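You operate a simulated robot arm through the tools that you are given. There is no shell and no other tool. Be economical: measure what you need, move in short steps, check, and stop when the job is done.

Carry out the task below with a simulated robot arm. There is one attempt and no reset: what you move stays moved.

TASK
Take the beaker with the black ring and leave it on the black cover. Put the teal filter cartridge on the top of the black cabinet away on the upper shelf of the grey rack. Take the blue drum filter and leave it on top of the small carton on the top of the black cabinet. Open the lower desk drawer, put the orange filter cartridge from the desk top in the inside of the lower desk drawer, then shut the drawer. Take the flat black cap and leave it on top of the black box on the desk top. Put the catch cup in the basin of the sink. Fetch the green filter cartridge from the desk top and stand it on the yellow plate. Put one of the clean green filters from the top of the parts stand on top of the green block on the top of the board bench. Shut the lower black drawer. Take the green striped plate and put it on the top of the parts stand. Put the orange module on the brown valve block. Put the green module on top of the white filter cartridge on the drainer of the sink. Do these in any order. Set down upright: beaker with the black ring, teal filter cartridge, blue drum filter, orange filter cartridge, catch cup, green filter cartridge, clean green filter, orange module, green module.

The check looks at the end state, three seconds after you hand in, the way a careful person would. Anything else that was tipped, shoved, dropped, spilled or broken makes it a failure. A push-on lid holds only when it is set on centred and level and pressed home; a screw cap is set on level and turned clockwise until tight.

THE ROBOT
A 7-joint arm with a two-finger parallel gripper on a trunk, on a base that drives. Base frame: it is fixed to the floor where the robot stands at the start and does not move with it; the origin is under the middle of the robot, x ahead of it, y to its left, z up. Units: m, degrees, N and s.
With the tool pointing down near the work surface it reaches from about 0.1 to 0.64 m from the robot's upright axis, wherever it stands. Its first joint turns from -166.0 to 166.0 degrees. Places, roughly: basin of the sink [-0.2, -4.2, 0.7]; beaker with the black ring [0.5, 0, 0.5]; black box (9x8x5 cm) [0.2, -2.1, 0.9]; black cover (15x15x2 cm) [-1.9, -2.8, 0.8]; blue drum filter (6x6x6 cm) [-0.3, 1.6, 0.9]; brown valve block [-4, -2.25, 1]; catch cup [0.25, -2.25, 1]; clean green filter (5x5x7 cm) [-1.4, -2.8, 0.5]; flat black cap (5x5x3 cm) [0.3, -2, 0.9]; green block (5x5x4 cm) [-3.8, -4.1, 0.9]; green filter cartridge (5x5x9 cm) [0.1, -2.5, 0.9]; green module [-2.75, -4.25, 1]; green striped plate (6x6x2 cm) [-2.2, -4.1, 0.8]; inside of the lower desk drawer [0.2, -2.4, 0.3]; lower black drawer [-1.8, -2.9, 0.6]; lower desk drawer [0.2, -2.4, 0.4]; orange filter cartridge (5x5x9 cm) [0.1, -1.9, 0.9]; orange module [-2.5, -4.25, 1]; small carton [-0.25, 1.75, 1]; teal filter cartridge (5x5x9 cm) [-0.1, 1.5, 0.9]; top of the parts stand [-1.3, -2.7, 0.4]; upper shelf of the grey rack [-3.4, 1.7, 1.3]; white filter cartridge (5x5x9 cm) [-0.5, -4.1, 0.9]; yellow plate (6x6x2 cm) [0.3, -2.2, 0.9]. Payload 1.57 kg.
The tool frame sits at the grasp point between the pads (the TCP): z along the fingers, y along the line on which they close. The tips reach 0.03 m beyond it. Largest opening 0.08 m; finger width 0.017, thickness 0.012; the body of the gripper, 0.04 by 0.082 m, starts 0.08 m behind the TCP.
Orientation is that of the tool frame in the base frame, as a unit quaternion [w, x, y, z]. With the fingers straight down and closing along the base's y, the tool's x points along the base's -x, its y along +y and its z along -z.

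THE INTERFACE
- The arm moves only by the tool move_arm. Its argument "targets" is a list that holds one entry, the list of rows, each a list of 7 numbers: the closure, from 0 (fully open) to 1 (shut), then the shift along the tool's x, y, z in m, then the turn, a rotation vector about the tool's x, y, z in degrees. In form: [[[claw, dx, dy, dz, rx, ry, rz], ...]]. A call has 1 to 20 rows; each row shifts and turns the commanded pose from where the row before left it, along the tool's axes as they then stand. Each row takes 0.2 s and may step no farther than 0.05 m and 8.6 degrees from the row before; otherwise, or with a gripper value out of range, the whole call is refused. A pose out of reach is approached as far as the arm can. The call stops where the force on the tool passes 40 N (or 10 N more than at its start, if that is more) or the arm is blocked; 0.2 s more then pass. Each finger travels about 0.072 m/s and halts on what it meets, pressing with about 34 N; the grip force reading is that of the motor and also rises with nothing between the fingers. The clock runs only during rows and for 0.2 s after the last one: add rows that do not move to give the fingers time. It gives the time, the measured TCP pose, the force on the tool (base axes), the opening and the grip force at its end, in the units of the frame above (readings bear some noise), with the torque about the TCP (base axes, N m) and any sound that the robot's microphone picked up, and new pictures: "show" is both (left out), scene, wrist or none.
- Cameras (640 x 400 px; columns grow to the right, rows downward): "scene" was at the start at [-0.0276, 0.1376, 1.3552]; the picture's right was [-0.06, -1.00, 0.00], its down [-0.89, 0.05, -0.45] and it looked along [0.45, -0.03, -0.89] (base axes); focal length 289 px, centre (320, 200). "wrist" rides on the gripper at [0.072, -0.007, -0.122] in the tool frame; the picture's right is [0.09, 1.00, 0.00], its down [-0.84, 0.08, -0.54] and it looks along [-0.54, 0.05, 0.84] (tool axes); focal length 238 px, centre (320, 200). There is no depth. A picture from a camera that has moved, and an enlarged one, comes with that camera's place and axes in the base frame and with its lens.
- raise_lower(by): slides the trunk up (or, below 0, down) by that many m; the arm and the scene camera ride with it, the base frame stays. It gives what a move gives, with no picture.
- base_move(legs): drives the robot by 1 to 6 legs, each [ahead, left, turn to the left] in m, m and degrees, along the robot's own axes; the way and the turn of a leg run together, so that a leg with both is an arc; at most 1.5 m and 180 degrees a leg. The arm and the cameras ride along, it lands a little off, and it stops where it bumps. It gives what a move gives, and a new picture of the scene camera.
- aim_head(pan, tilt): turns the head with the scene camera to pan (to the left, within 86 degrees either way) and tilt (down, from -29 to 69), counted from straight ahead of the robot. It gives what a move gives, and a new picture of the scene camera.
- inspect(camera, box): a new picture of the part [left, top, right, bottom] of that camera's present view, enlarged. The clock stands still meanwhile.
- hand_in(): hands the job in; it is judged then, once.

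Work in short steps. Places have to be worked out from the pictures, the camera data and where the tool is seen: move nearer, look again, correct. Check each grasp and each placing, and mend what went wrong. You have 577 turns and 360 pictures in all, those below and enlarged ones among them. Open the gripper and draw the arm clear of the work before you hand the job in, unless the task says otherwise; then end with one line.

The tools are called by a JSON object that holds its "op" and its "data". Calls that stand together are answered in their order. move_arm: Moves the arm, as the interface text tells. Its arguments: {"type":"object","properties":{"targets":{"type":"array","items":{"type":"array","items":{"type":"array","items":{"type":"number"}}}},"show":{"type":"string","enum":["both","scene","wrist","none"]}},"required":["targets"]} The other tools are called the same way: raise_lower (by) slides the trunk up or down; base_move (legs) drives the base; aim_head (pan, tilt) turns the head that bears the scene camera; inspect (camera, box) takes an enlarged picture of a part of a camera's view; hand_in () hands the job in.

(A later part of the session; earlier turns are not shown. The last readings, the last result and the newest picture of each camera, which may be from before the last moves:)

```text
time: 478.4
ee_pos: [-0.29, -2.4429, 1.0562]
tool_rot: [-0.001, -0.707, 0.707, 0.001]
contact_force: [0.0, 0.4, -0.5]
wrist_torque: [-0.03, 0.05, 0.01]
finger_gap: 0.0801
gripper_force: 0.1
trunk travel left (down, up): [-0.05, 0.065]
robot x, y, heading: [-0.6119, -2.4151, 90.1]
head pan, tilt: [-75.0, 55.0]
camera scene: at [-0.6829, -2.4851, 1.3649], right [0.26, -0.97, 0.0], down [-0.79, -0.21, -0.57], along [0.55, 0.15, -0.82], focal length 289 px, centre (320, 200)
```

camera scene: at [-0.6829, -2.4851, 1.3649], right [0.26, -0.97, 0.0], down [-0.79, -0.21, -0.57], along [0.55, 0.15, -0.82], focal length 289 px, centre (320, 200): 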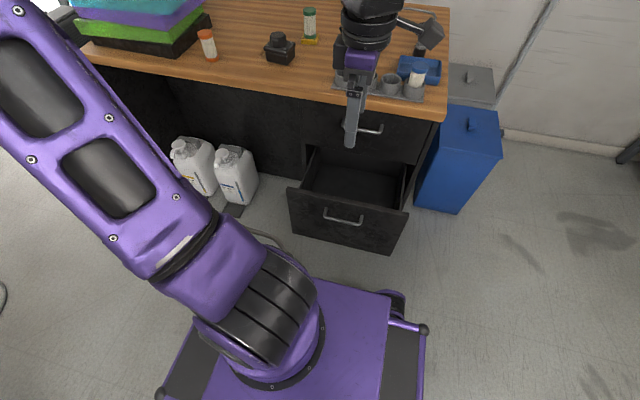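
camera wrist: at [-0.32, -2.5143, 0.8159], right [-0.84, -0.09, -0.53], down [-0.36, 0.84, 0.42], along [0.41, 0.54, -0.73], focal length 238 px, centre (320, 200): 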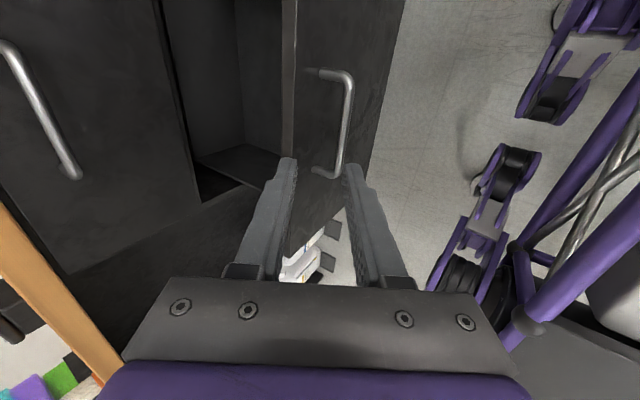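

Drawer interior is free. Now the orange cartridge (~(0.12, -1.895)): I drive forward alongside, staying clear of the open drawer.

{"op": "base_move", "data": {"legs": [[0.46, 0, 0], [0, -0.13, 0]]}}

{"op": "aim_head", "data": {"pan": -80, "tilt": 42}}

{"op": "move_arm", "data": {"targets": [[[0, -0.01, -0.045, 0, 0, 0, 0], [0, -0.01, -0.045, 0, 0, 0, 0], [0, -0.01, -0.045, 0, 0, 0, 0], [0, -0.01, -0.045, 0, 0, 0, 0], [0, -0.01, -0.045, 0, 0, 0, 0], [0, 0, 0, 0, 0, 0, 0]]]}}

```text
time: 482.6
ee_pos: [-0.1615, -1.9831, 1.054]
tool_rot: [0.001, 0.709, -0.705, -0.002]
contact_force: [0.6, 0.2, -0.4]
wrist_torque: [0.0, 0.01, -0.02]
finger_gap: 0.08
gripper_force: 0.1
trunk travel left (down, up): [-0.05, 0.065]
robot x, y, heading: [-0.4848, -1.9562, 90.5]
head pan, tilt: [-75.0, 55.0]
camera scene: at [-0.5563, -2.0269, 1.3649], right [0.27, -0.96, 0.0], down [-0.79, -0.22, -0.57], along [0.55, 0.15, -0.82], focal length 289 px, centre (320, 200)
```

scene: 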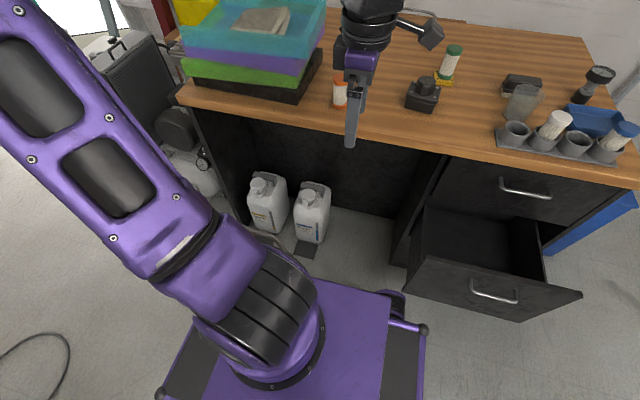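

```text
time: 483.4
ee_pos: [-0.163, -1.9815, 1.0545]
tool_rot: [0.0, 0.709, -0.705, -0.002]
contact_force: [0.2, 0.4, 0.0]
wrist_torque: [-0.01, 0.0, -0.03]
finger_gap: 0.0801
gripper_force: 0.1
trunk travel left (down, up): [-0.05, 0.065]
robot x, y, heading: [-0.4823, -1.9597, 90.4]
head pan, tilt: [-80.0, 42.0]
camera scene: at [-0.5436, -2.031, 1.3826], right [0.18, -0.98, 0.0], down [-0.66, -0.12, -0.74], along [0.73, 0.13, -0.67], focal length 289 px, centre (320, 200)
```

scene: 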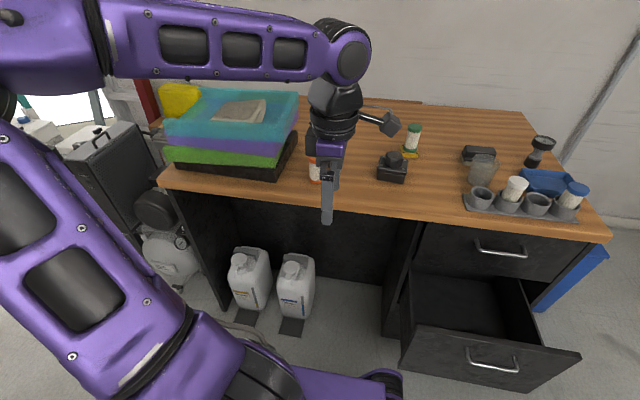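

```text
time: 484.8
ee_pos: [0.0622, -1.9306, 1.0531]
tool_rot: [0.001, 0.709, -0.706, -0.003]
contact_force: [-1.0, -0.1, 0.0]
wrist_torque: [0.01, 0.04, -0.01]
finger_gap: 0.0799
gripper_force: 0.0
trunk travel left (down, up): [-0.05, 0.065]
robot x, y, heading: [-0.4856, -1.9582, 90.4]
head pan, tilt: [-80.0, 42.0]
camera scene: at [-0.5434, -2.031, 1.3827], right [0.18, -0.98, 0.0], down [-0.66, -0.12, -0.74], along [0.73, 0.13, -0.67], focal length 289 px, centre (320, 200)
camera wrist: at [0.0703, -2.0036, 1.1757], right [-1.0, -0.1, 0.0], down [-0.08, 0.83, 0.55], along [-0.06, 0.54, -0.84], focal length 238 px, centre (320, 200)
```

scene: 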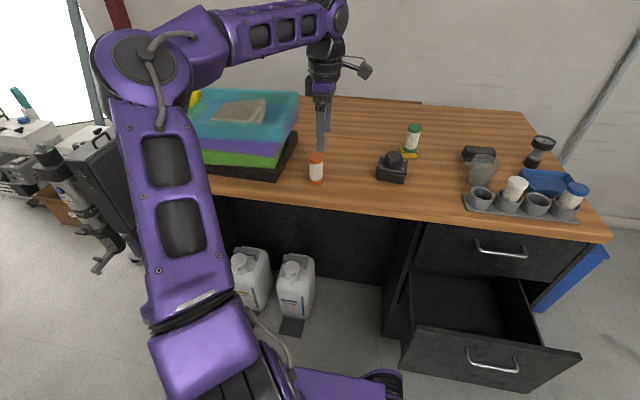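
wrist: 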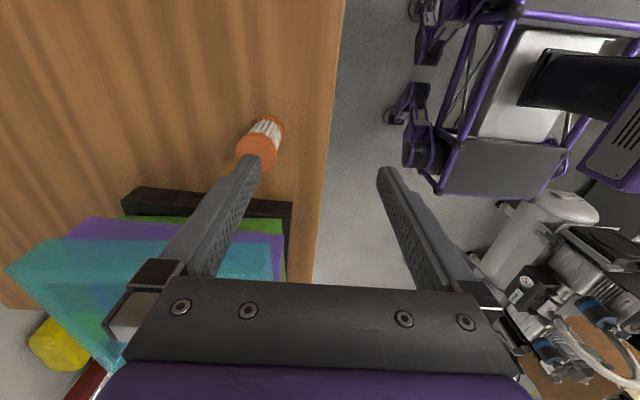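

Orange cartridge ≈(0.124, -1.903), top ≈0.93. I centre over it and descend.

{"op": "move_arm", "data": {"targets": [[[0.05, -0.014, -0.031, 0, 0, 0, 0], [0.05, -0.014, -0.031, 0, 0, 0, 0], [0.05, 0, 0, 0.04, 0, 0, 0], [0.05, 0, 0, 0.04, 0, 0, 0], [0.05, 0, 0, 0, 0, 0, 0]]], "show": "wrist"}}

```text
time: 486.0
ee_pos: [0.1228, -1.9015, 0.9741]
tool_rot: [0.001, 0.709, -0.705, -0.003]
contact_force: [0.1, -0.5, -0.7]
wrist_torque: [0.04, 0.03, 0.0]
finger_gap: 0.076
gripper_force: 0.1
trunk travel left (down, up): [-0.05, 0.065]
robot x, y, heading: [-0.4897, -1.9567, 90.6]
head pan, tilt: [-80.0, 42.0]
camera wrist: at [0.1311, -1.9745, 1.0959], right [-1.0, -0.1, 0.0], down [-0.08, 0.83, 0.54], along [-0.06, 0.54, -0.84], focal length 238 px, centre (320, 200)
```

wrist: 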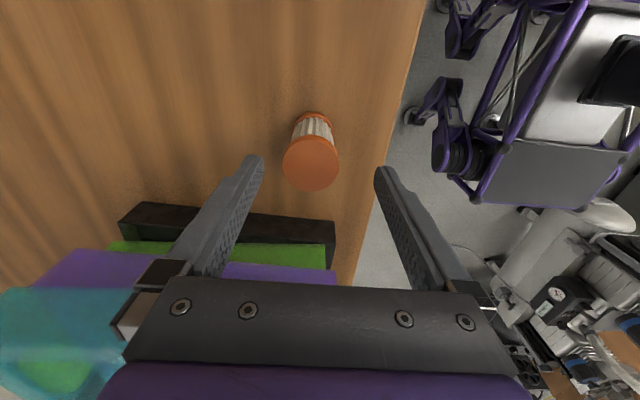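

Correct by (+8 mm x, +5 mm y), descend to 0.92 and close.

{"op": "move_arm", "data": {"targets": [[[0.05, -0.005, -0.008, 0.02, 0, 0, 0], [0.05, 0, 0, 0.02, 0, 0, 0], [0.05, 0, 0, 0.015, 0, 0, 0], [0.05, 0, 0, 0, 0, 0, 0]]], "show": "wrist"}}

```text
time: 487.0
ee_pos: [0.1311, -1.8968, 0.9189]
tool_rot: [-0.001, 0.709, -0.705, -0.003]
contact_force: [0.6, -0.5, 1.1]
wrist_torque: [0.02, -0.02, 0.0]
finger_gap: 0.0761
gripper_force: 0.0
trunk travel left (down, up): [-0.05, 0.065]
robot x, y, heading: [-0.485, -1.9586, 90.4]
head pan, tilt: [-80.0, 42.0]
camera wrist: at [0.1391, -1.9694, 1.0403], right [-1.0, -0.1, 0.0], down [-0.08, 0.83, 0.54], along [-0.06, 0.54, -0.84], focal length 238 px, centre (320, 200)
```

wrist: 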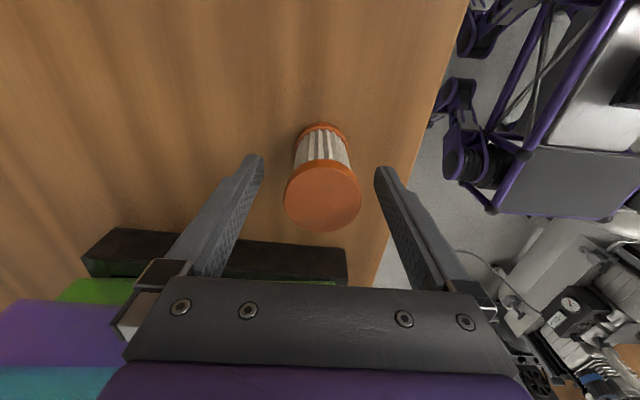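

Centred. Close and lift.

{"op": "move_arm", "data": {"targets": [[[0.6, 0, 0, 0, 0, 0, 0], [0.6, 0, 0, 0, 0, 0, 0], [0.6, 0, 0, 0, 0, 0, 0], [0.6, 0, 0, 0, 0, 0, 0], [0.6, 0, 0, -0.02, 0, 0, 0], [0.6, 0, 0, -0.04, 0, 0, 0], [0.6, 0, 0, -0.04, 0, 0, 0], [0.6, 0, 0, -0.04, 0, 0, 0], [0.6, 0.02, 0.04, 0, 0, 0, 0], [0.6, 0.02, 0.04, 0, 0, 0, 0], [0.6, 0.02, 0.04, 0, 0, 0, 0], [0.6, 0, 0.045, 0, 0, 0, 0], [0.6, 0, 0.045, 0, 0, 0, 0], [0.6, 0, 0.045, 0, 0, 0, 0], [0.6, 0, 0.045, 0, 0, 0, 0], [0.6, 0, 0, 0, 0, 0, 0]]], "show": "wrist"}}

```text
time: 490.4
ee_pos: [-0.1687, -1.9597, 1.0591]
tool_rot: [0.001, 0.709, -0.705, -0.002]
contact_force: [0.9, -0.1, -1.1]
wrist_torque: [-0.01, 0.03, 0.0]
finger_gap: 0.0402
gripper_force: 33.9
trunk travel left (down, up): [-0.05, 0.065]
robot x, y, heading: [-0.488, -1.9566, 90.4]
head pan, tilt: [-80.0, 42.0]
camera wrist: at [-0.1612, -2.0316, 1.1812], right [-1.0, -0.1, 0.0], down [-0.08, 0.84, 0.54], along [-0.06, 0.54, -0.84], focal length 238 px, centre (320, 200)
```

wrist: 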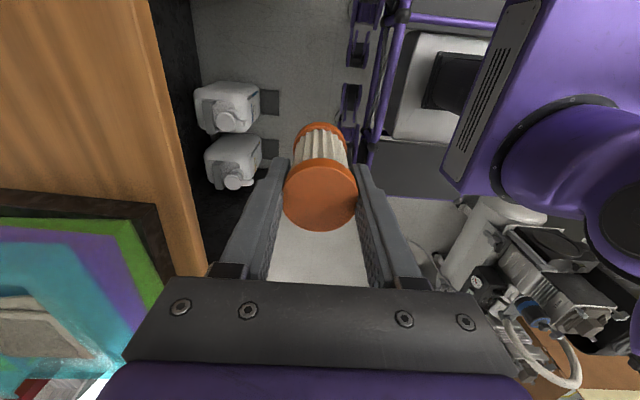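

Held (0.040). I go back to the drawer: base left, back, then rotate the tool 90°.

{"op": "base_move", "data": {"legs": [[0, 0.13, 0], [-0.46, 0, 0]]}}

{"op": "move_arm", "data": {"targets": [[[0.6, 0, 0, 0, 0, 0, 8.2], [0.6, 0, 0, 0, 0, 0, 8.2], [0.6, 0, 0, 0, 0, 0, 8.2], [0.6, 0, 0, 0, 0, 0, 8.2], [0.6, 0, 0, 0, 0, 0, 8.2], [0.6, 0, 0, 0, 0, 0, 8.2], [0.6, 0, 0, 0, 0, 0, 8.2], [0.6, 0, 0, 0, 0, 0, 8.2], [0.6, 0, 0, 0, 0, 0, 8.2], [0.6, 0, 0, 0, 0, 0, 8.2], [0.6, 0, 0, 0, 0, 0, 8.2], [0.6, 0, 0, 0, 0, 0, 0]]]}}

{"op": "aim_head", "data": {"pan": -75, "tilt": 58}}

```text
time: 494.6
ee_pos: [-0.2934, -2.4185, 1.059]
tool_rot: [0.001, 0.71, -0.704, -0.001]
contact_force: [-0.1, 0.3, -1.4]
wrist_torque: [0.0, 0.02, -0.01]
finger_gap: 0.0401
gripper_force: 34.0
trunk travel left (down, up): [-0.05, 0.065]
robot x, y, heading: [-0.6146, -2.4161, 90.7]
head pan, tilt: [-80.0, 42.0]
camera scene: at [-0.6686, -2.4928, 1.3827], right [0.19, -0.98, 0.0], down [-0.66, -0.12, -0.74], along [0.73, 0.14, -0.67], focal length 289 px, centre (320, 200)
```

scene: 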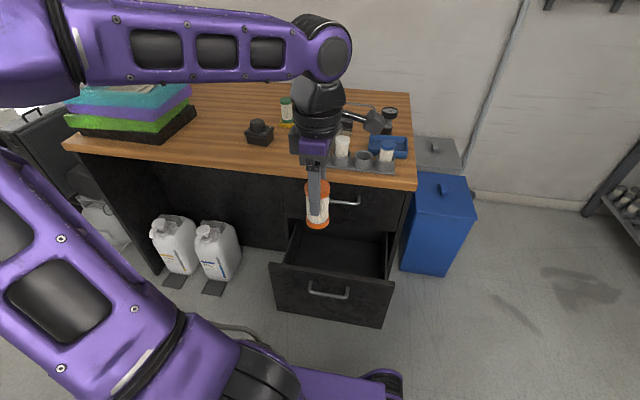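

```text
time: 497.2
ee_pos: [-0.294, -2.4197, 1.0587]
tool_rot: [-0.002, -0.003, 1.0, 0.001]
contact_force: [1.2, 0.0, -0.4]
wrist_torque: [-0.01, 0.0, -0.01]
finger_gap: 0.0398
gripper_force: 33.5
trunk travel left (down, up): [-0.05, 0.065]
robot x, y, heading: [-0.6127, -2.4175, 90.9]
head pan, tilt: [-80.0, 42.0]
camera scene: at [-0.6685, -2.4929, 1.3827], right [0.19, -0.98, 0.0], down [-0.66, -0.12, -0.74], along [0.73, 0.14, -0.67], focal length 289 px, centre (320, 200)
camera wrist: at [-0.365, -2.4267, 1.1816], right [-0.1, 1.0, 0.0], down [0.84, 0.08, 0.54], along [0.54, 0.05, -0.84], focal length 238 px, centre (320, 200)
```

scene: 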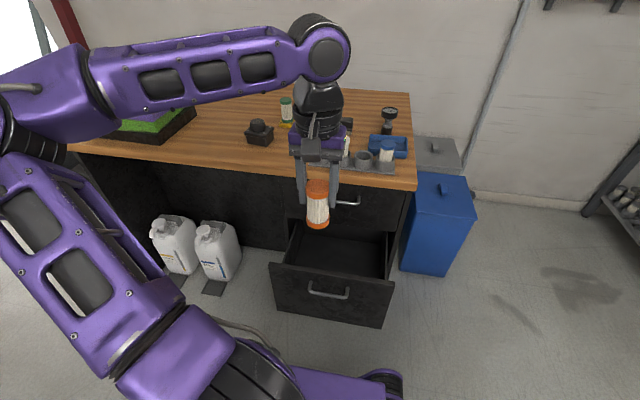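
wrist: 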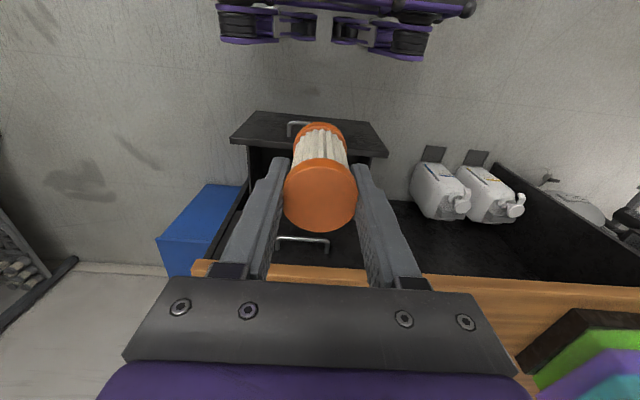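

```text
time: 498.0
ee_pos: [-0.2944, -2.4192, 1.0593]
tool_rot: [-0.002, -0.004, 1.0, 0.0]
contact_force: [-0.3, 0.4, -1.0]
wrist_torque: [-0.01, 0.0, -0.01]
finger_gap: 0.0401
gripper_force: 33.3
trunk travel left (down, up): [-0.05, 0.065]
robot x, y, heading: [-0.6091, -2.4195, 90.8]
head pan, tilt: [-75.0, 58.0]
camera scene: at [-0.6843, -2.4898, 1.3613], right [0.27, -0.96, 0.0], down [-0.82, -0.23, -0.53], along [0.51, 0.14, -0.85], focal length 289 px, centre (320, 200)
```

scene: 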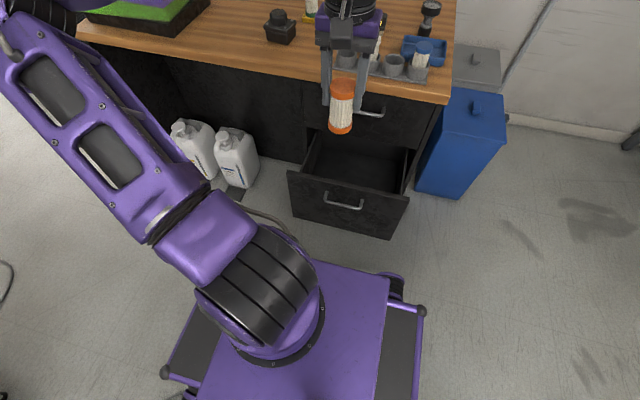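

The wrist camera would hit the drawer front in this orientation, so I rotate back (camera along y) and then move over the drawer.

{"op": "move_arm", "data": {"targets": [[[0.6, 0, 0, 0, 0, 0, -8.2], [0.6, 0, 0, 0, 0, 0, -8.2], [0.6, 0, 0, 0, 0, 0, -8.2], [0.6, 0, 0, 0, 0, 0, -8.2], [0.6, 0, 0, 0, 0, 0, -8.2], [0.6, 0, 0, 0, 0, 0, -8.2], [0.6, 0, 0, 0, 0, 0, -8.2], [0.6, 0, 0, 0, 0, 0, -8.2], [0.6, 0, 0, 0, 0, 0, -8.2], [0.6, 0, 0, 0, 0, 0, -8.2], [0.6, 0, 0, 0, 0, 0, -8.2], [0.6, 0, -0.045, 0, 0, 0, 0], [0.6, 0, -0.045, 0, 0, 0, 0], [0.6, 0, -0.045, 0, 0, 0, 0], [0.6, 0, -0.045, 0, 0, 0, 0], [0.6, 0, -0.025, 0, 0, 0, 0], [0.6, 0, 0, 0, 0, 0, 0]]]}}

```text
time: 501.6
ee_pos: [-0.0893, -2.4177, 1.0582]
tool_rot: [0.0, 0.711, -0.703, -0.002]
contact_force: [0.0, -0.8, -0.2]
wrist_torque: [0.01, -0.01, -0.01]
finger_gap: 0.0403
gripper_force: 34.5
trunk travel left (down, up): [-0.05, 0.065]
robot x, y, heading: [-0.6095, -2.4177, 90.7]
head pan, tilt: [-75.0, 58.0]
camera scene: at [-0.6843, -2.4898, 1.3612], right [0.27, -0.96, 0.0], down [-0.82, -0.23, -0.53], along [0.51, 0.14, -0.85], focal length 289 px, centre (320, 200)
camera wrist: at [-0.0808, -2.49, 1.1806], right [-0.99, -0.1, 0.0], down [-0.08, 0.83, 0.54], along [-0.06, 0.54, -0.84], focal length 238 px, centre (320, 200)
```

scene: 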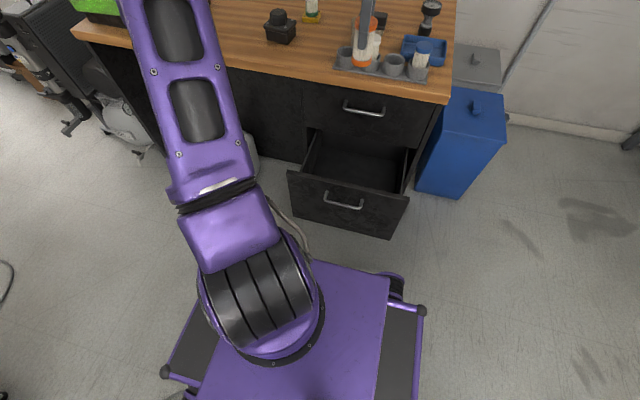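
wrist: 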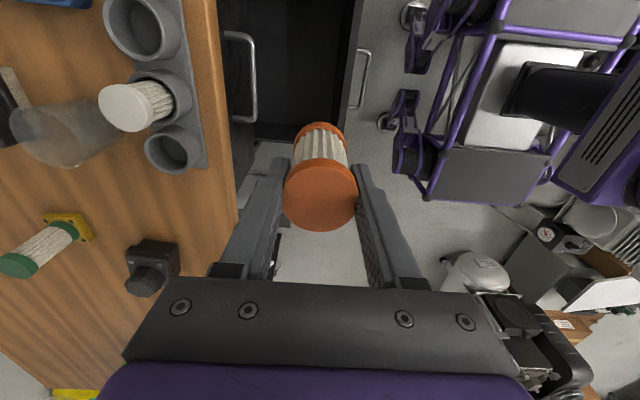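

The interior spans y -2.6…-2.3. I shift to y≈-2.45 and descend to z≈0.62.

{"op": "move_arm", "data": {"targets": [[[0.6, 0.035, 0, 0, 0, 0, 0], [0.6, 0, 0, 0.044, 0, 0, 0], [0.6, 0, 0, 0.044, 0, 0, 0], [0.6, 0, 0, 0.044, 0, 0, 0], [0.6, 0, 0, 0.044, 0, 0, 0], [0.6, 0, 0, 0.044, 0, 0, 0], [0.6, 0, 0, 0.044, 0, 0, 0], [0.6, 0, 0, 0.044, 0, 0, 0], [0.6, 0, 0, 0.044, 0, 0, 0], [0.6, 0, 0, 0.044, 0, 0, 0], [0.6, 0, 0, 0.044, 0, 0, 0], [0.6, 0, 0, 0, 0, 0, 0]]]}}

```text
time: 504.2
ee_pos: [-0.0894, -2.4521, 0.6173]
tool_rot: [0.001, 0.711, -0.704, -0.002]
contact_force: [0.6, -0.3, -0.9]
wrist_torque: [-0.01, -0.03, 0.0]
finger_gap: 0.0403
gripper_force: 33.9
trunk travel left (down, up): [-0.05, 0.065]
robot x, y, heading: [-0.611, -2.4184, 90.9]
head pan, tilt: [-75.0, 58.0]
camera scene: at [-0.6843, -2.4898, 1.3612], right [0.27, -0.96, 0.0], down [-0.82, -0.23, -0.53], along [0.51, 0.14, -0.85], focal length 289 px, centre (320, 200)
camera wrist: at [-0.0825, -2.5234, 0.7398], right [-0.99, -0.1, 0.0], down [-0.08, 0.83, 0.54], along [-0.06, 0.54, -0.84], focal length 238 px, centre (320, 200)
```

scene: 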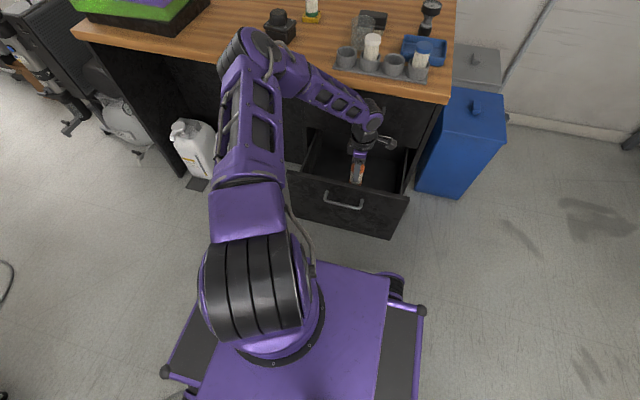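
wrist: 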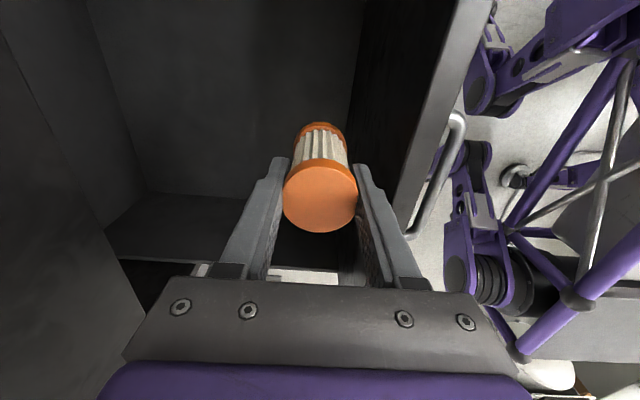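

Inside the drawer mouth with clearances. I keep descending in guarded steps.

{"op": "move_arm", "data": {"targets": [[[0.6, 0, 0, 0.025, 0, 0, 0], [0.6, 0, 0, 0.025, 0, 0, 0], [0.6, 0, 0, 0.02, 0, 0, 0], [0.6, 0, 0, 0.015, 0, 0, 0], [0.6, 0, 0, 0, 0, 0, 0]]]}}

```text
time: 505.4
ee_pos: [-0.0909, -2.4509, 0.5333]
tool_rot: [0.0, 0.711, -0.703, -0.002]
contact_force: [-0.3, -0.3, -0.7]
wrist_torque: [-0.01, -0.05, 0.0]
finger_gap: 0.0402
gripper_force: 34.5
trunk travel left (down, up): [-0.05, 0.065]
robot x, y, heading: [-0.6108, -2.4164, 90.8]
head pan, tilt: [-75.0, 58.0]
camera scene: at [-0.6844, -2.4898, 1.3612], right [0.27, -0.96, 0.0], down [-0.82, -0.23, -0.53], along [0.51, 0.14, -0.85], focal length 289 px, centre (320, 200)
camera wrist: at [-0.0829, -2.5234, 0.6549], right [-0.99, -0.1, 0.0], down [-0.08, 0.83, 0.54], along [-0.06, 0.54, -0.84], focal length 238 px, centre (320, 200)
```

scene: 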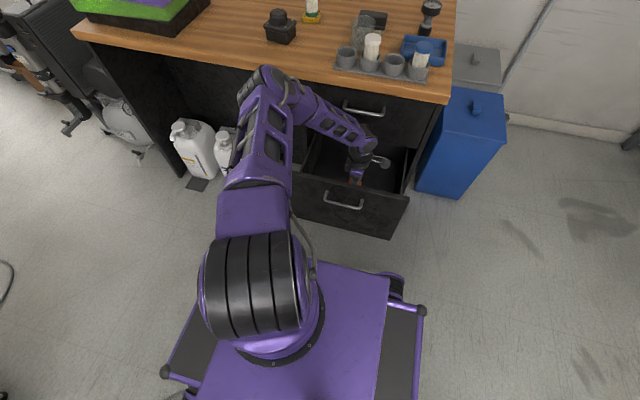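
wrist: 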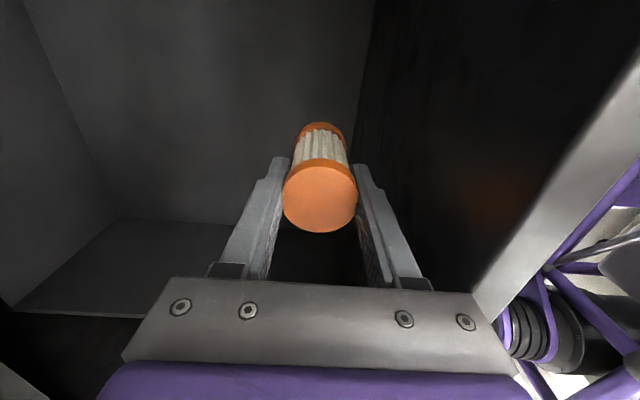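

Still descending toward the drawer floor, guarded.

{"op": "move_arm", "data": {"targets": [[[0.6, 0, 0, 0.02, 0, 0, 0], [0.6, 0, 0, 0.015, 0, 0, 0], [0.6, 0, 0, 0.012, 0, 0, 0], [0.6, 0, 0, 0.01, 0, 0, 0], [0.6, 0, 0, 0, 0, 0, 0]]], "show": "wrist"}}

```text
time: 506.6
ee_pos: [-0.0908, -2.4506, 0.477]
tool_rot: [0.001, 0.711, -0.703, -0.002]
contact_force: [0.3, 0.6, -1.9]
wrist_torque: [-0.02, -0.02, -0.02]
finger_gap: 0.0403
gripper_force: 33.6
trunk travel left (down, up): [-0.05, 0.065]
robot x, y, heading: [-0.6101, -2.4177, 90.6]
head pan, tilt: [-75.0, 58.0]
camera wrist: at [-0.0828, -2.5229, 0.5983], right [-0.99, -0.1, 0.0], down [-0.08, 0.83, 0.54], along [-0.06, 0.54, -0.84], focal length 238 px, centre (320, 200)
```

wrist: 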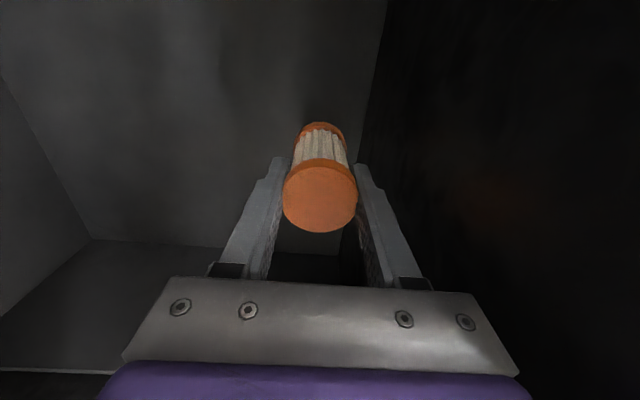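

Continue down in 1 cm guarded steps.

{"op": "move_arm", "data": {"targets": [[[0.6, 0, 0, 0.01, 0, 0, 0], [0.6, 0, 0, 0.01, 0, 0, 0], [0.6, 0, 0, 0.008, 0, 0, 0], [0.6, 0, 0, 0.008, 0, 0, 0], [0.6, 0, 0, 0, 0, 0, 0]]], "show": "both"}}

```text
time: 507.8
ee_pos: [-0.091, -2.4504, 0.439]
tool_rot: [0.001, 0.71, -0.704, -0.002]
contact_force: [-0.8, 0.0, -1.5]
wrist_torque: [-0.02, 0.03, 0.01]
finger_gap: 0.0404
gripper_force: 33.7
trunk travel left (down, up): [-0.05, 0.065]
robot x, y, heading: [-0.6127, -2.4195, 90.7]
head pan, tilt: [-75.0, 58.0]
camera scene: at [-0.6844, -2.4898, 1.3612], right [0.27, -0.96, 0.0], down [-0.82, -0.23, -0.53], along [0.51, 0.14, -0.85], focal length 289 px, centre (320, 200)
camera wrist: at [-0.0829, -2.5229, 0.562], right [-0.99, -0.1, 0.0], down [-0.08, 0.83, 0.54], along [-0.06, 0.54, -0.84], focal length 238 px, centre (320, 200)
```

scene: 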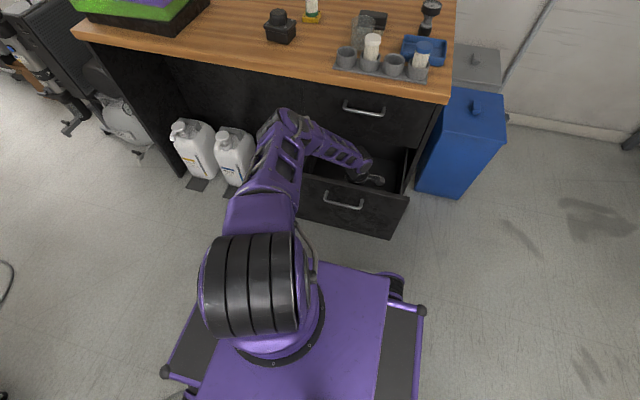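
wrist: 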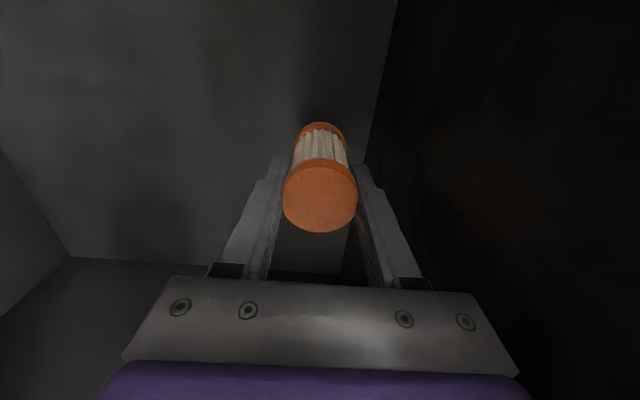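

{"op": "move_arm", "data": {"targets": [[[0.6, 0, 0, 0.008, 0, 0, 0], [0.6, 0, 0, 0.008, 0, 0, 0], [0.6, 0, 0, 0.006, 0, 0, 0], [0.6, 0, 0, 0.006, 0, 0, 0], [0.6, 0, 0, 0.006, 0, 0, 0], [0.6, 0, 0, 0, 0, 0, 0]]], "show": "wrist"}}

```text
time: 509.2
ee_pos: [-0.0921, -2.45, 0.4054]
tool_rot: [0.001, 0.71, -0.704, -0.002]
contact_force: [0.2, -0.2, -1.2]
wrist_torque: [0.02, 0.03, 0.02]
finger_gap: 0.0403
gripper_force: 33.6
trunk travel left (down, up): [-0.05, 0.065]
robot x, y, heading: [-0.6112, -2.4156, 90.7]
head pan, tilt: [-75.0, 58.0]
camera wrist: at [-0.0831, -2.5234, 0.5282], right [-0.99, -0.1, 0.0], down [-0.08, 0.83, 0.54], along [-0.06, 0.54, -0.84], focal length 238 px, centre (320, 200)
```

wrist: 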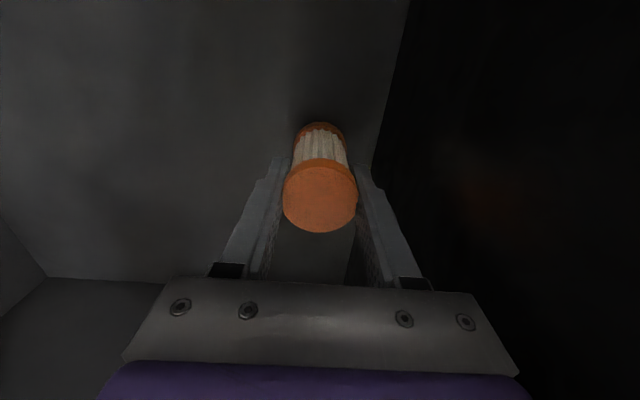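

{"op": "move_arm", "data": {"targets": [[[0.6, 0, 0, 0.01, 0, 0, 0], [0.6, 0, 0, 0.008, 0, 0, 0], [0.6, 0, 0, 0.006, 0, 0, 0], [0.6, 0, 0, 0.006, 0, 0, 0], [0.6, 0, 0, 0.005, 0, 0, 0], [0.6, 0, 0, 0.005, 0, 0, 0], [0.6, 0, 0, 0.005, 0, 0, 0], [0.6, 0, 0, 0, 0, 0, 0]]], "show": "both"}}

```text
time: 510.6
ee_pos: [-0.0856, -2.4496, 0.3735]
tool_rot: [-0.002, 0.712, -0.702, 0.0]
contact_force: [-6.0, 0.3, 14.9]
wrist_torque: [0.11, 0.38, 0.01]
finger_gap: 0.04
gripper_force: 34.1
trunk travel left (down, up): [-0.05, 0.065]
robot x, y, heading: [-0.6137, -2.4174, 90.8]
head pan, tilt: [-75.0, 58.0]
stopped in row 6: the force on the tool passed its limit at 69 N (the readings are from after the stop); the commanded pose is now the measured one
camera scene: at [-0.6858, -2.4897, 1.3608], right [0.27, -0.96, 0.0], down [-0.82, -0.23, -0.53], along [0.51, 0.14, -0.85], focal length 289 px, centre (320, 200)
camera wrist: at [-0.0784, -2.5224, 0.4964], right [-0.99, -0.11, 0.0], down [-0.09, 0.83, 0.54], along [-0.06, 0.54, -0.84], focal length 238 px, centre (320, 200)
```

scene: 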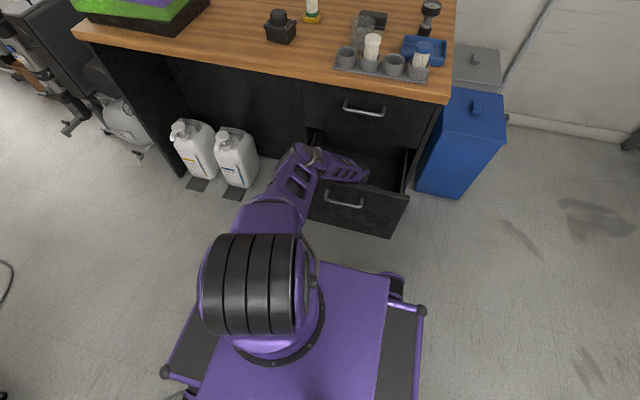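
wrist: 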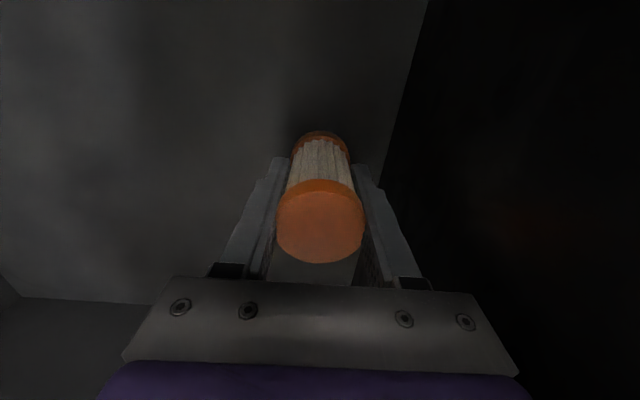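

Floor reached (the cartridge slid a bit in the grip). I ease up, open and withdraw upward.

{"op": "move_arm", "data": {"targets": [[[0.6, 0, 0, -0.003, 0, 0, 0], [0.45, 0, 0, 0, 0, 0, 0], [0.3, 0, 0, 0, 0, 0, 0], [0.3, 0, 0, 0, 0, 0, 0], [0.3, 0, 0, -0.02, 0, 0, 0], [0.3, 0, 0, -0.03, 0, 0, 0], [0.3, 0, 0, -0.03, 0, 0, 0], [0.3, 0, 0, -0.03, 0, 0, 0], [0.3, 0, 0, 0, 0, 0, 0]]], "show": "wrist"}}

```text
time: 512.6
ee_pos: [-0.0869, -2.4494, 0.4847]
tool_rot: [0.0, 0.711, -0.703, -0.002]
contact_force: [-0.1, -0.9, 0.1]
wrist_torque: [-0.02, -0.02, 0.03]
finger_gap: 0.0559
gripper_force: 0.1
trunk travel left (down, up): [-0.05, 0.065]
robot x, y, heading: [-0.6123, -2.4153, 90.5]
head pan, tilt: [-75.0, 58.0]
camera wrist: at [-0.08, -2.5223, 0.6068], right [-0.99, -0.1, 0.0], down [-0.09, 0.83, 0.54], along [-0.06, 0.54, -0.84], focal length 238 px, centre (320, 200)
```

wrist: 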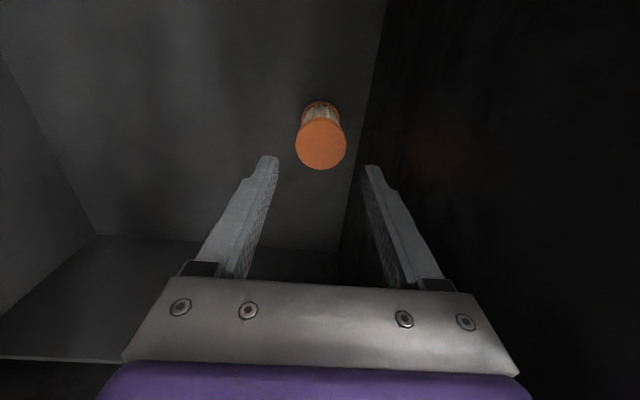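

The cartridge stands upright inside. I raise the arm out.

{"op": "move_arm", "data": {"targets": [[[0.3, 0, 0, -0.045, 0, 0, 0], [0.3, 0, 0, -0.045, 0, 0, 0], [0.3, 0, 0, -0.045, 0, 0, 0], [0.3, 0, 0, -0.045, 0, 0, 0], [0.3, 0, 0, -0.045, 0, 0, 0], [0.3, 0, 0, -0.045, 0, 0, 0], [0.3, 0, 0, -0.045, 0, 0, 0], [0.3, 0, 0, -0.045, 0, 0, 0], [0.3, 0, 0.045, 0, 0, 0, 0], [0.3, 0, 0.045, 0, 0, 0, 0], [0.6, 0, 0.045, 0, 0, 0, 0], [1, 0, 0.04, 0, 0, 0, 0], [1, 0, 0, 0, 0, 0, 0]]], "show": "scene"}}

```text
time: 515.4
ee_pos: [-0.2617, -2.4535, 0.8441]
tool_rot: [0.0, 0.711, -0.703, -0.001]
contact_force: [0.0, -0.1, -0.2]
wrist_torque: [-0.03, 0.04, 0.0]
finger_gap: 0.0002
gripper_force: 21.2
trunk travel left (down, up): [-0.05, 0.065]
robot x, y, heading: [-0.6135, -2.4163, 90.8]
head pan, tilt: [-75.0, 58.0]
camera scene: at [-0.6845, -2.4897, 1.3612], right [0.27, -0.96, 0.0], down [-0.82, -0.23, -0.53], along [0.51, 0.14, -0.85], focal length 289 px, centre (320, 200)
```

scene: 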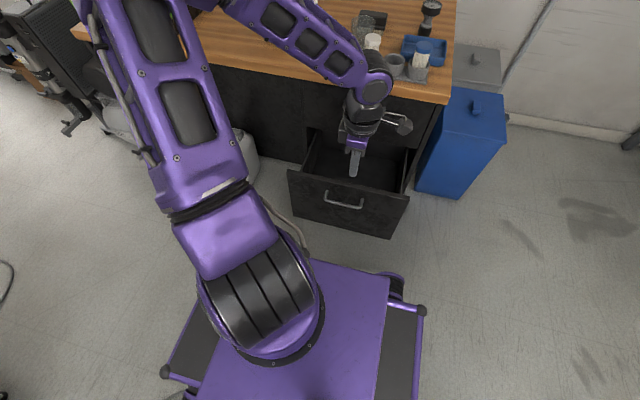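

Now to shut it: I move the base 6 cm back, shift to y≈-2.33 (beside the handle), and tilt the closed gripper.

{"op": "base_move", "data": {"legs": [[0, 0.06, 0]]}}

{"op": "move_arm", "data": {"targets": [[[1, -0.042, 0, 0, 0, 0, 0], [1, -0.042, 0, 0, 0, 0, 0], [1, -0.04, 0, 0, 0, 0, 0], [1, 0, -0.02, 0, 8.17, 0, 0], [1, 0, -0.02, 0, 8.17, 0, 0], [1, 0, -0.02, 0, 8.17, 0, 0], [1, 0, -0.02, 0, 8.17, 0, 0], [1, 0, 0, 0, 0, 0, 0]]]}}

```text
time: 516.6
ee_pos: [-0.3212, -2.4542, 0.843]
tool_rot: [0.0, 0.712, -0.703, -0.001]
contact_force: [-1.1, 0.3, -0.2]
wrist_torque: [0.02, -0.01, -0.03]
finger_gap: 0.0001
gripper_force: 21.2
trunk travel left (down, up): [-0.05, 0.065]
robot x, y, heading: [-0.6734, -2.4211, 90.6]
head pan, tilt: [-75.0, 58.0]
camera scene: at [-0.7445, -2.4906, 1.3612], right [0.27, -0.96, 0.0], down [-0.82, -0.23, -0.53], along [0.51, 0.14, -0.85], focal length 289 px, centre (320, 200)
```

scene: 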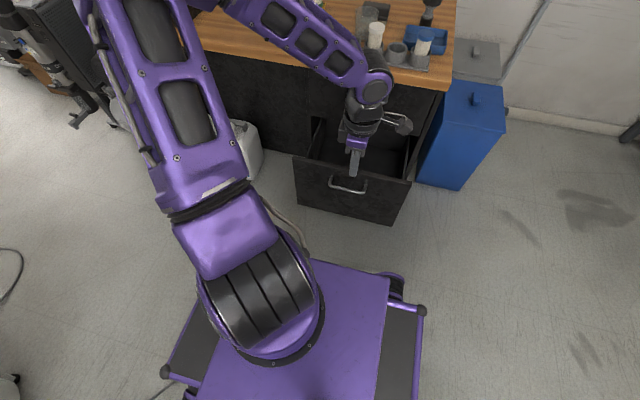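

```text
time: 518.4
ee_pos: [-0.2472, -2.3285, 0.8606]
tool_rot: [-0.201, 0.682, -0.675, 0.197]
contact_force: [-0.7, 0.0, 0.7]
wrist_torque: [-0.02, -0.01, 0.03]
finger_gap: 0.0
gripper_force: 21.1
trunk travel left (down, up): [-0.05, 0.065]
robot x, y, heading: [-0.6733, -2.4189, 90.8]
head pan, tilt: [-75.0, 58.0]
camera scene: at [-0.7446, -2.4905, 1.3612], right [0.27, -0.96, 0.0], down [-0.82, -0.23, -0.53], along [0.51, 0.14, -0.85], focal length 289 px, centre (320, 200)
camera wrist: at [-0.3055, -2.402, 0.968], right [-0.84, -0.1, -0.54], down [-0.37, 0.83, 0.42], along [0.4, 0.55, -0.73], focal length 238 px, centre (320, 200)
```

scene: 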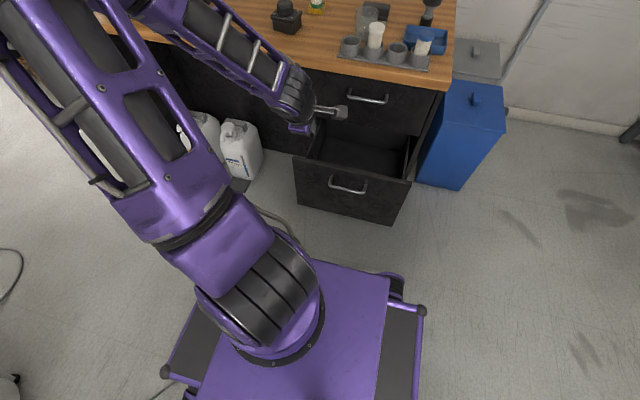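
wrist: 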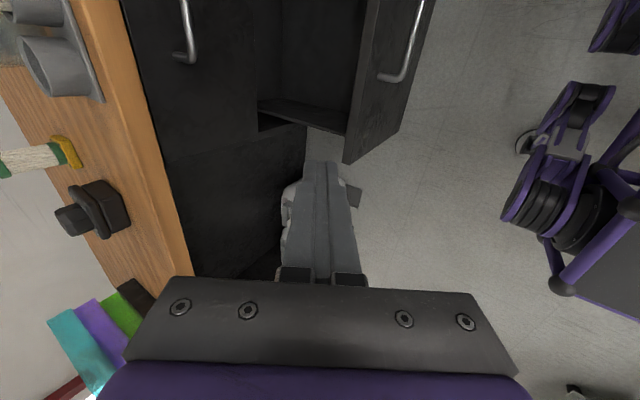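

I lower in front of the panel.

{"op": "move_arm", "data": {"targets": [[[1, 0, 0.0205, 0.033, 0, 0, 0], [1, 0, 0.0205, 0.033, 0, 0, 0], [1, 0, 0.0205, 0.033, 0, 0, 0], [1, 0, 0.0205, 0.033, 0, 0, 0], [1, 0, 0.0205, 0.033, 0, 0, 0], [1, 0, 0.0205, 0.033, 0, 0, 0], [1, 0, 0.0205, 0.033, 0, 0, 0], [1, 0, 0.0205, 0.033, 0, 0, 0], [1, 0, 0, 0, 0, 0, 0]]]}}

```text
time: 520.4
ee_pos: [-0.2422, -2.3278, 0.5491]
tool_rot: [-0.201, 0.683, -0.675, 0.196]
contact_force: [-0.6, 0.4, 0.3]
wrist_torque: [0.0, 0.06, -0.01]
finger_gap: 0.0
gripper_force: 21.0
trunk travel left (down, up): [-0.05, 0.065]
robot x, y, heading: [-0.6714, -2.4184, 90.8]
head pan, tilt: [-75.0, 58.0]
camera scene: at [-0.7445, -2.4906, 1.3612], right [0.27, -0.96, 0.0], down [-0.82, -0.23, -0.53], along [0.51, 0.14, -0.85], focal length 289 px, centre (320, 200)
camera wrist: at [-0.3017, -2.4013, 0.6556], right [-0.84, -0.1, -0.54], down [-0.37, 0.83, 0.42], along [0.4, 0.55, -0.73], focal length 238 px, centre (320, 200)
```

scene: 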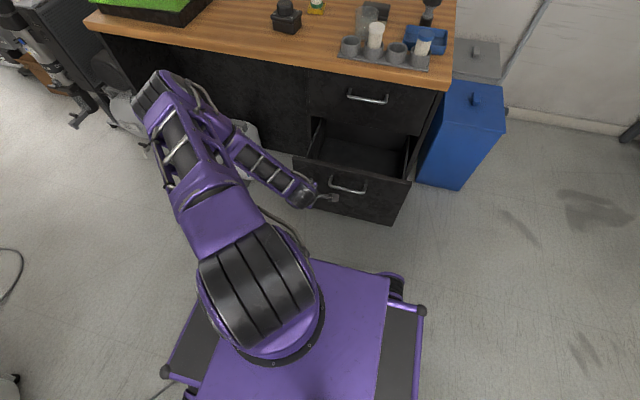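
wrist: 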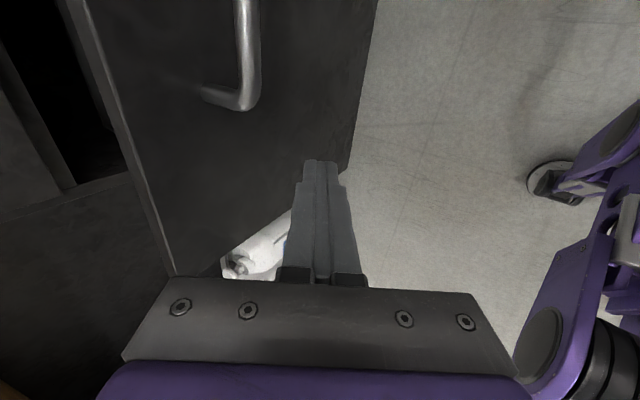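

I push slowly toward the desk in small steps.

{"op": "move_arm", "data": {"targets": [[[1, 0, -0.0101, 0.0065, 0, 0, 0], [1, 0, -0.0101, 0.0065, 0, 0, 0], [1, 0, -0.0101, 0.0065, 0, 0, 0], [1, 0, -0.0084, 0.0054, 0, 0, 0], [1, 0, -0.0084, 0.0054, 0, 0, 0], [1, 0, -0.0084, 0.0054, 0, 0, 0], [1, 0, -0.0084, 0.0054, 0, 0, 0], [1, 0, -0.0084, 0.0054, 0, 0, 0], [1, 0, -0.0084, 0.0054, 0, 0, 0], [1, 0, -0.0084, 0.0054, 0, 0, 0], [1, 0, -0.0084, 0.0054, 0, 0, 0], [1, 0, -0.0084, 0.0054, 0, 0, 0], [1, 0, -0.0084, 0.0054, 0, 0, 0], [1, 0, -0.0084, 0.0054, 0, 0, 0], [1, 0, -0.0084, 0.0054, 0, 0, 0], [1, 0, 0, 0, 0, 0, 0]]]}}

```text
time: 523.8
ee_pos: [-0.0861, -2.3257, 0.5507]
tool_rot: [-0.201, 0.683, -0.675, 0.196]
contact_force: [0.4, 0.2, -0.5]
wrist_torque: [-0.02, -0.03, -0.01]
finger_gap: 0.0
gripper_force: 21.2
trunk travel left (down, up): [-0.05, 0.065]
robot x, y, heading: [-0.6695, -2.4176, 90.6]
head pan, tilt: [-75.0, 58.0]
camera scene: at [-0.7445, -2.4905, 1.3612], right [0.27, -0.96, 0.0], down [-0.82, -0.23, -0.53], along [0.51, 0.14, -0.85], focal length 289 px, centre (320, 200)
camera wrist: at [-0.1454, -2.3998, 0.6565], right [-0.84, -0.1, -0.54], down [-0.37, 0.83, 0.42], along [0.4, 0.55, -0.73], focal length 238 px, centre (320, 200)
```

scene: 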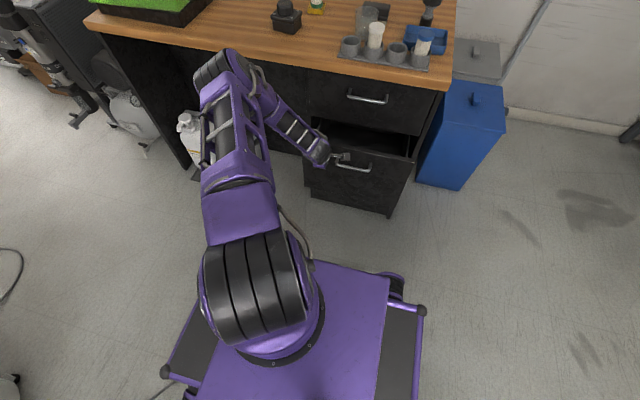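
wrist: 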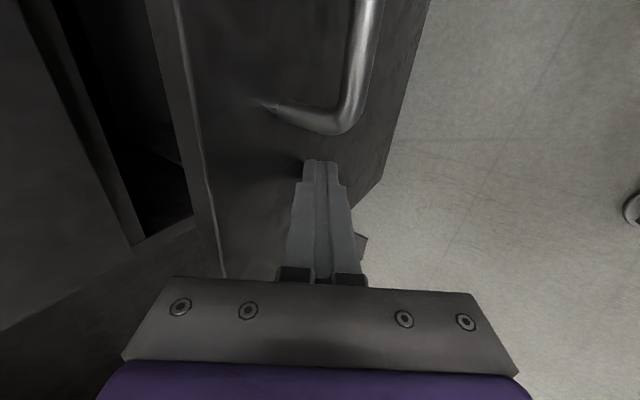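

Drawer is closing. Arm is near full reach, so I advance the base 8 cm (pushing further), then finish with the arm.

{"op": "base_move", "data": {"legs": [[0, -0.07, 0]]}}

{"op": "move_arm", "data": {"targets": [[[1, 0, -0.0084, 0.0054, 0, 0, 0], [1, 0, -0.0084, 0.0054, 0, 0, 0], [1, 0, -0.0084, 0.0054, 0, 0, 0], [1, 0, -0.0084, 0.0054, 0, 0, 0], [1, 0, -0.0084, 0.0054, 0, 0, 0], [1, 0, -0.0084, 0.0054, 0, 0, 0], [1, 0, -0.0084, 0.0054, 0, 0, 0], [1, 0, 0, 0, 0, 0, 0]]]}}

```text
time: 525.2
ee_pos: [-0.0165, -2.327, 0.5501]
tool_rot: [-0.2, 0.683, -0.674, 0.197]
contact_force: [0.1, -0.2, 0.6]
wrist_torque: [-0.02, -0.03, 0.01]
finger_gap: 0.0004
gripper_force: 21.0
trunk travel left (down, up): [-0.05, 0.065]
robot x, y, heading: [-0.603, -2.4157, 91.0]
head pan, tilt: [-75.0, 58.0]
camera scene: at [-0.6748, -2.4896, 1.3612], right [0.27, -0.96, 0.0], down [-0.82, -0.23, -0.53], along [0.51, 0.14, -0.85], focal length 289 px, centre (320, 200)
```

scene: 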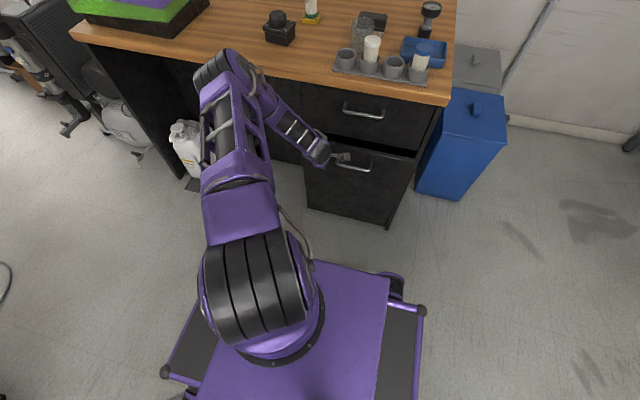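

```text
time: 526.5
ee_pos: [0.0323, -2.3241, 0.5493]
tool_rot: [-0.197, 0.684, -0.675, 0.195]
contact_force: [-14.8, 0.1, 14.2]
wrist_torque: [-0.08, -0.03, -0.08]
finger_gap: 0.0
gripper_force: 21.0
trunk travel left (down, up): [-0.05, 0.065]
robot x, y, heading: [-0.6043, -2.415, 90.9]
head pan, tilt: [-75.0, 58.0]
stopped in row 6: the force on the tool passed its limit at 56 N (the readings are from after the stop); the commanded pose is now the measured one
camera scene: at [-0.6768, -2.4897, 1.3613], right [0.27, -0.96, 0.0], down [-0.82, -0.23, -0.53], along [0.51, 0.14, -0.85], focal length 289 px, centre (320, 200)
camera wrist: at [-0.0258, -2.3972, 0.6555], right [-0.84, -0.1, -0.53], down [-0.36, 0.83, 0.42], along [0.4, 0.54, -0.74], focal length 238 px, centre (320, 200)
```

scene: 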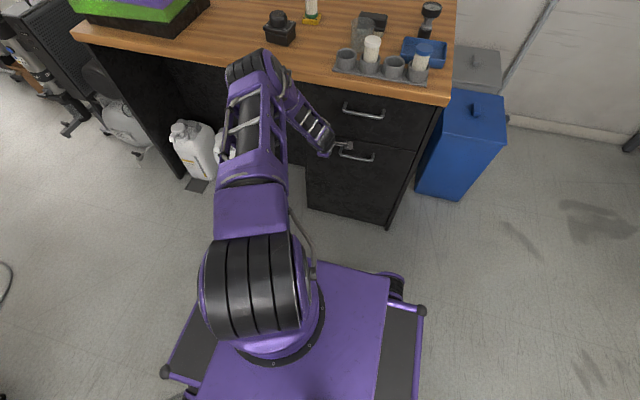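
wrist: 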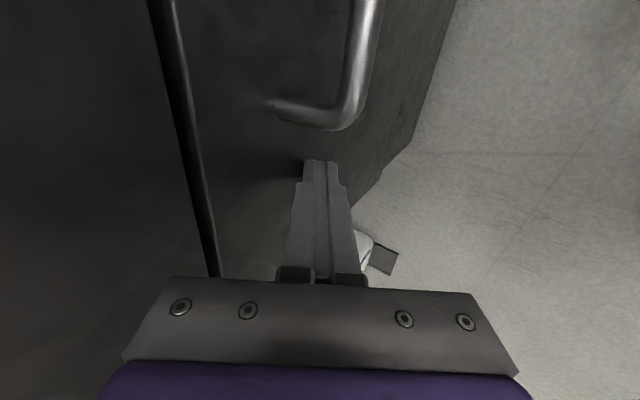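

The drawer is shut flush. I back off, rise and straighten the tool.

{"op": "move_arm", "data": {"targets": [[[1, 0, 0.0336, -0.0216, 0, 0, 0], [1, 0, 0.0336, -0.0216, 0, 0, 0], [1, 0, 0.0336, -0.0216, 0, 0, 0], [1, 0, 0.0336, -0.0216, 0, 0, 0], [1, 0, -0.0205, -0.033, 0, 0, 0], [1, 0, -0.0205, -0.033, 0, 0, 0], [1, 0, -0.0205, -0.033, 0, 0, 0], [1, 0, -0.0205, -0.033, 0, 0, 0], [0.5, 0, 0, -0.02, -8.17, 0, 0], [0, 0, 0, -0.02, -8.17, 0, 0], [0, 0, 0, -0.02, -8.17, 0, 0], [0, 0, 0, -0.02, -8.0, 0, 0], [0, 0, 0, -0.045, 0, 0, 0], [0, 0, 0, -0.045, 0, 0, 0], [0, 0, 0, -0.045, 0, 0, 0], [0, 0, 0, -0.045, 0, 0, 0], [0, 0, 0, -0.045, 0, 0, 0], [0, 0, 0, 0, 0, 0, 0]]], "show": "scene"}}

```text
time: 530.3
ee_pos: [-0.1516, -2.326, 1.0047]
tool_rot: [0.002, 0.712, -0.702, -0.003]
contact_force: [0.0, -0.7, -0.1]
wrist_torque: [0.0, 0.0, 0.05]
finger_gap: 0.0802
gripper_force: 0.1
trunk travel left (down, up): [-0.05, 0.065]
robot x, y, heading: [-0.6019, -2.4175, 90.8]
head pan, tilt: [-75.0, 58.0]
camera scene: at [-0.6752, -2.4896, 1.3612], right [0.27, -0.96, 0.0], down [-0.82, -0.23, -0.53], along [0.51, 0.14, -0.85], focal length 289 px, centre (320, 200)
```

scene: 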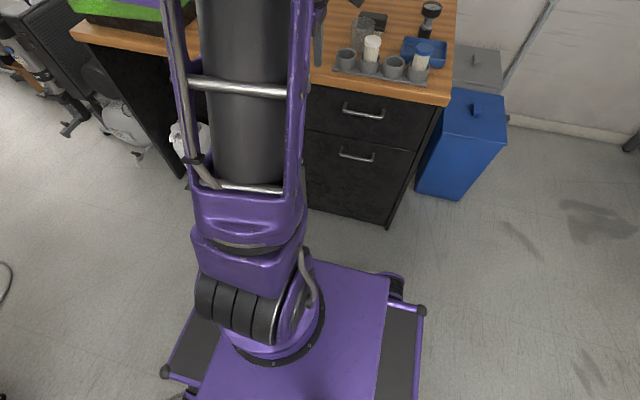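

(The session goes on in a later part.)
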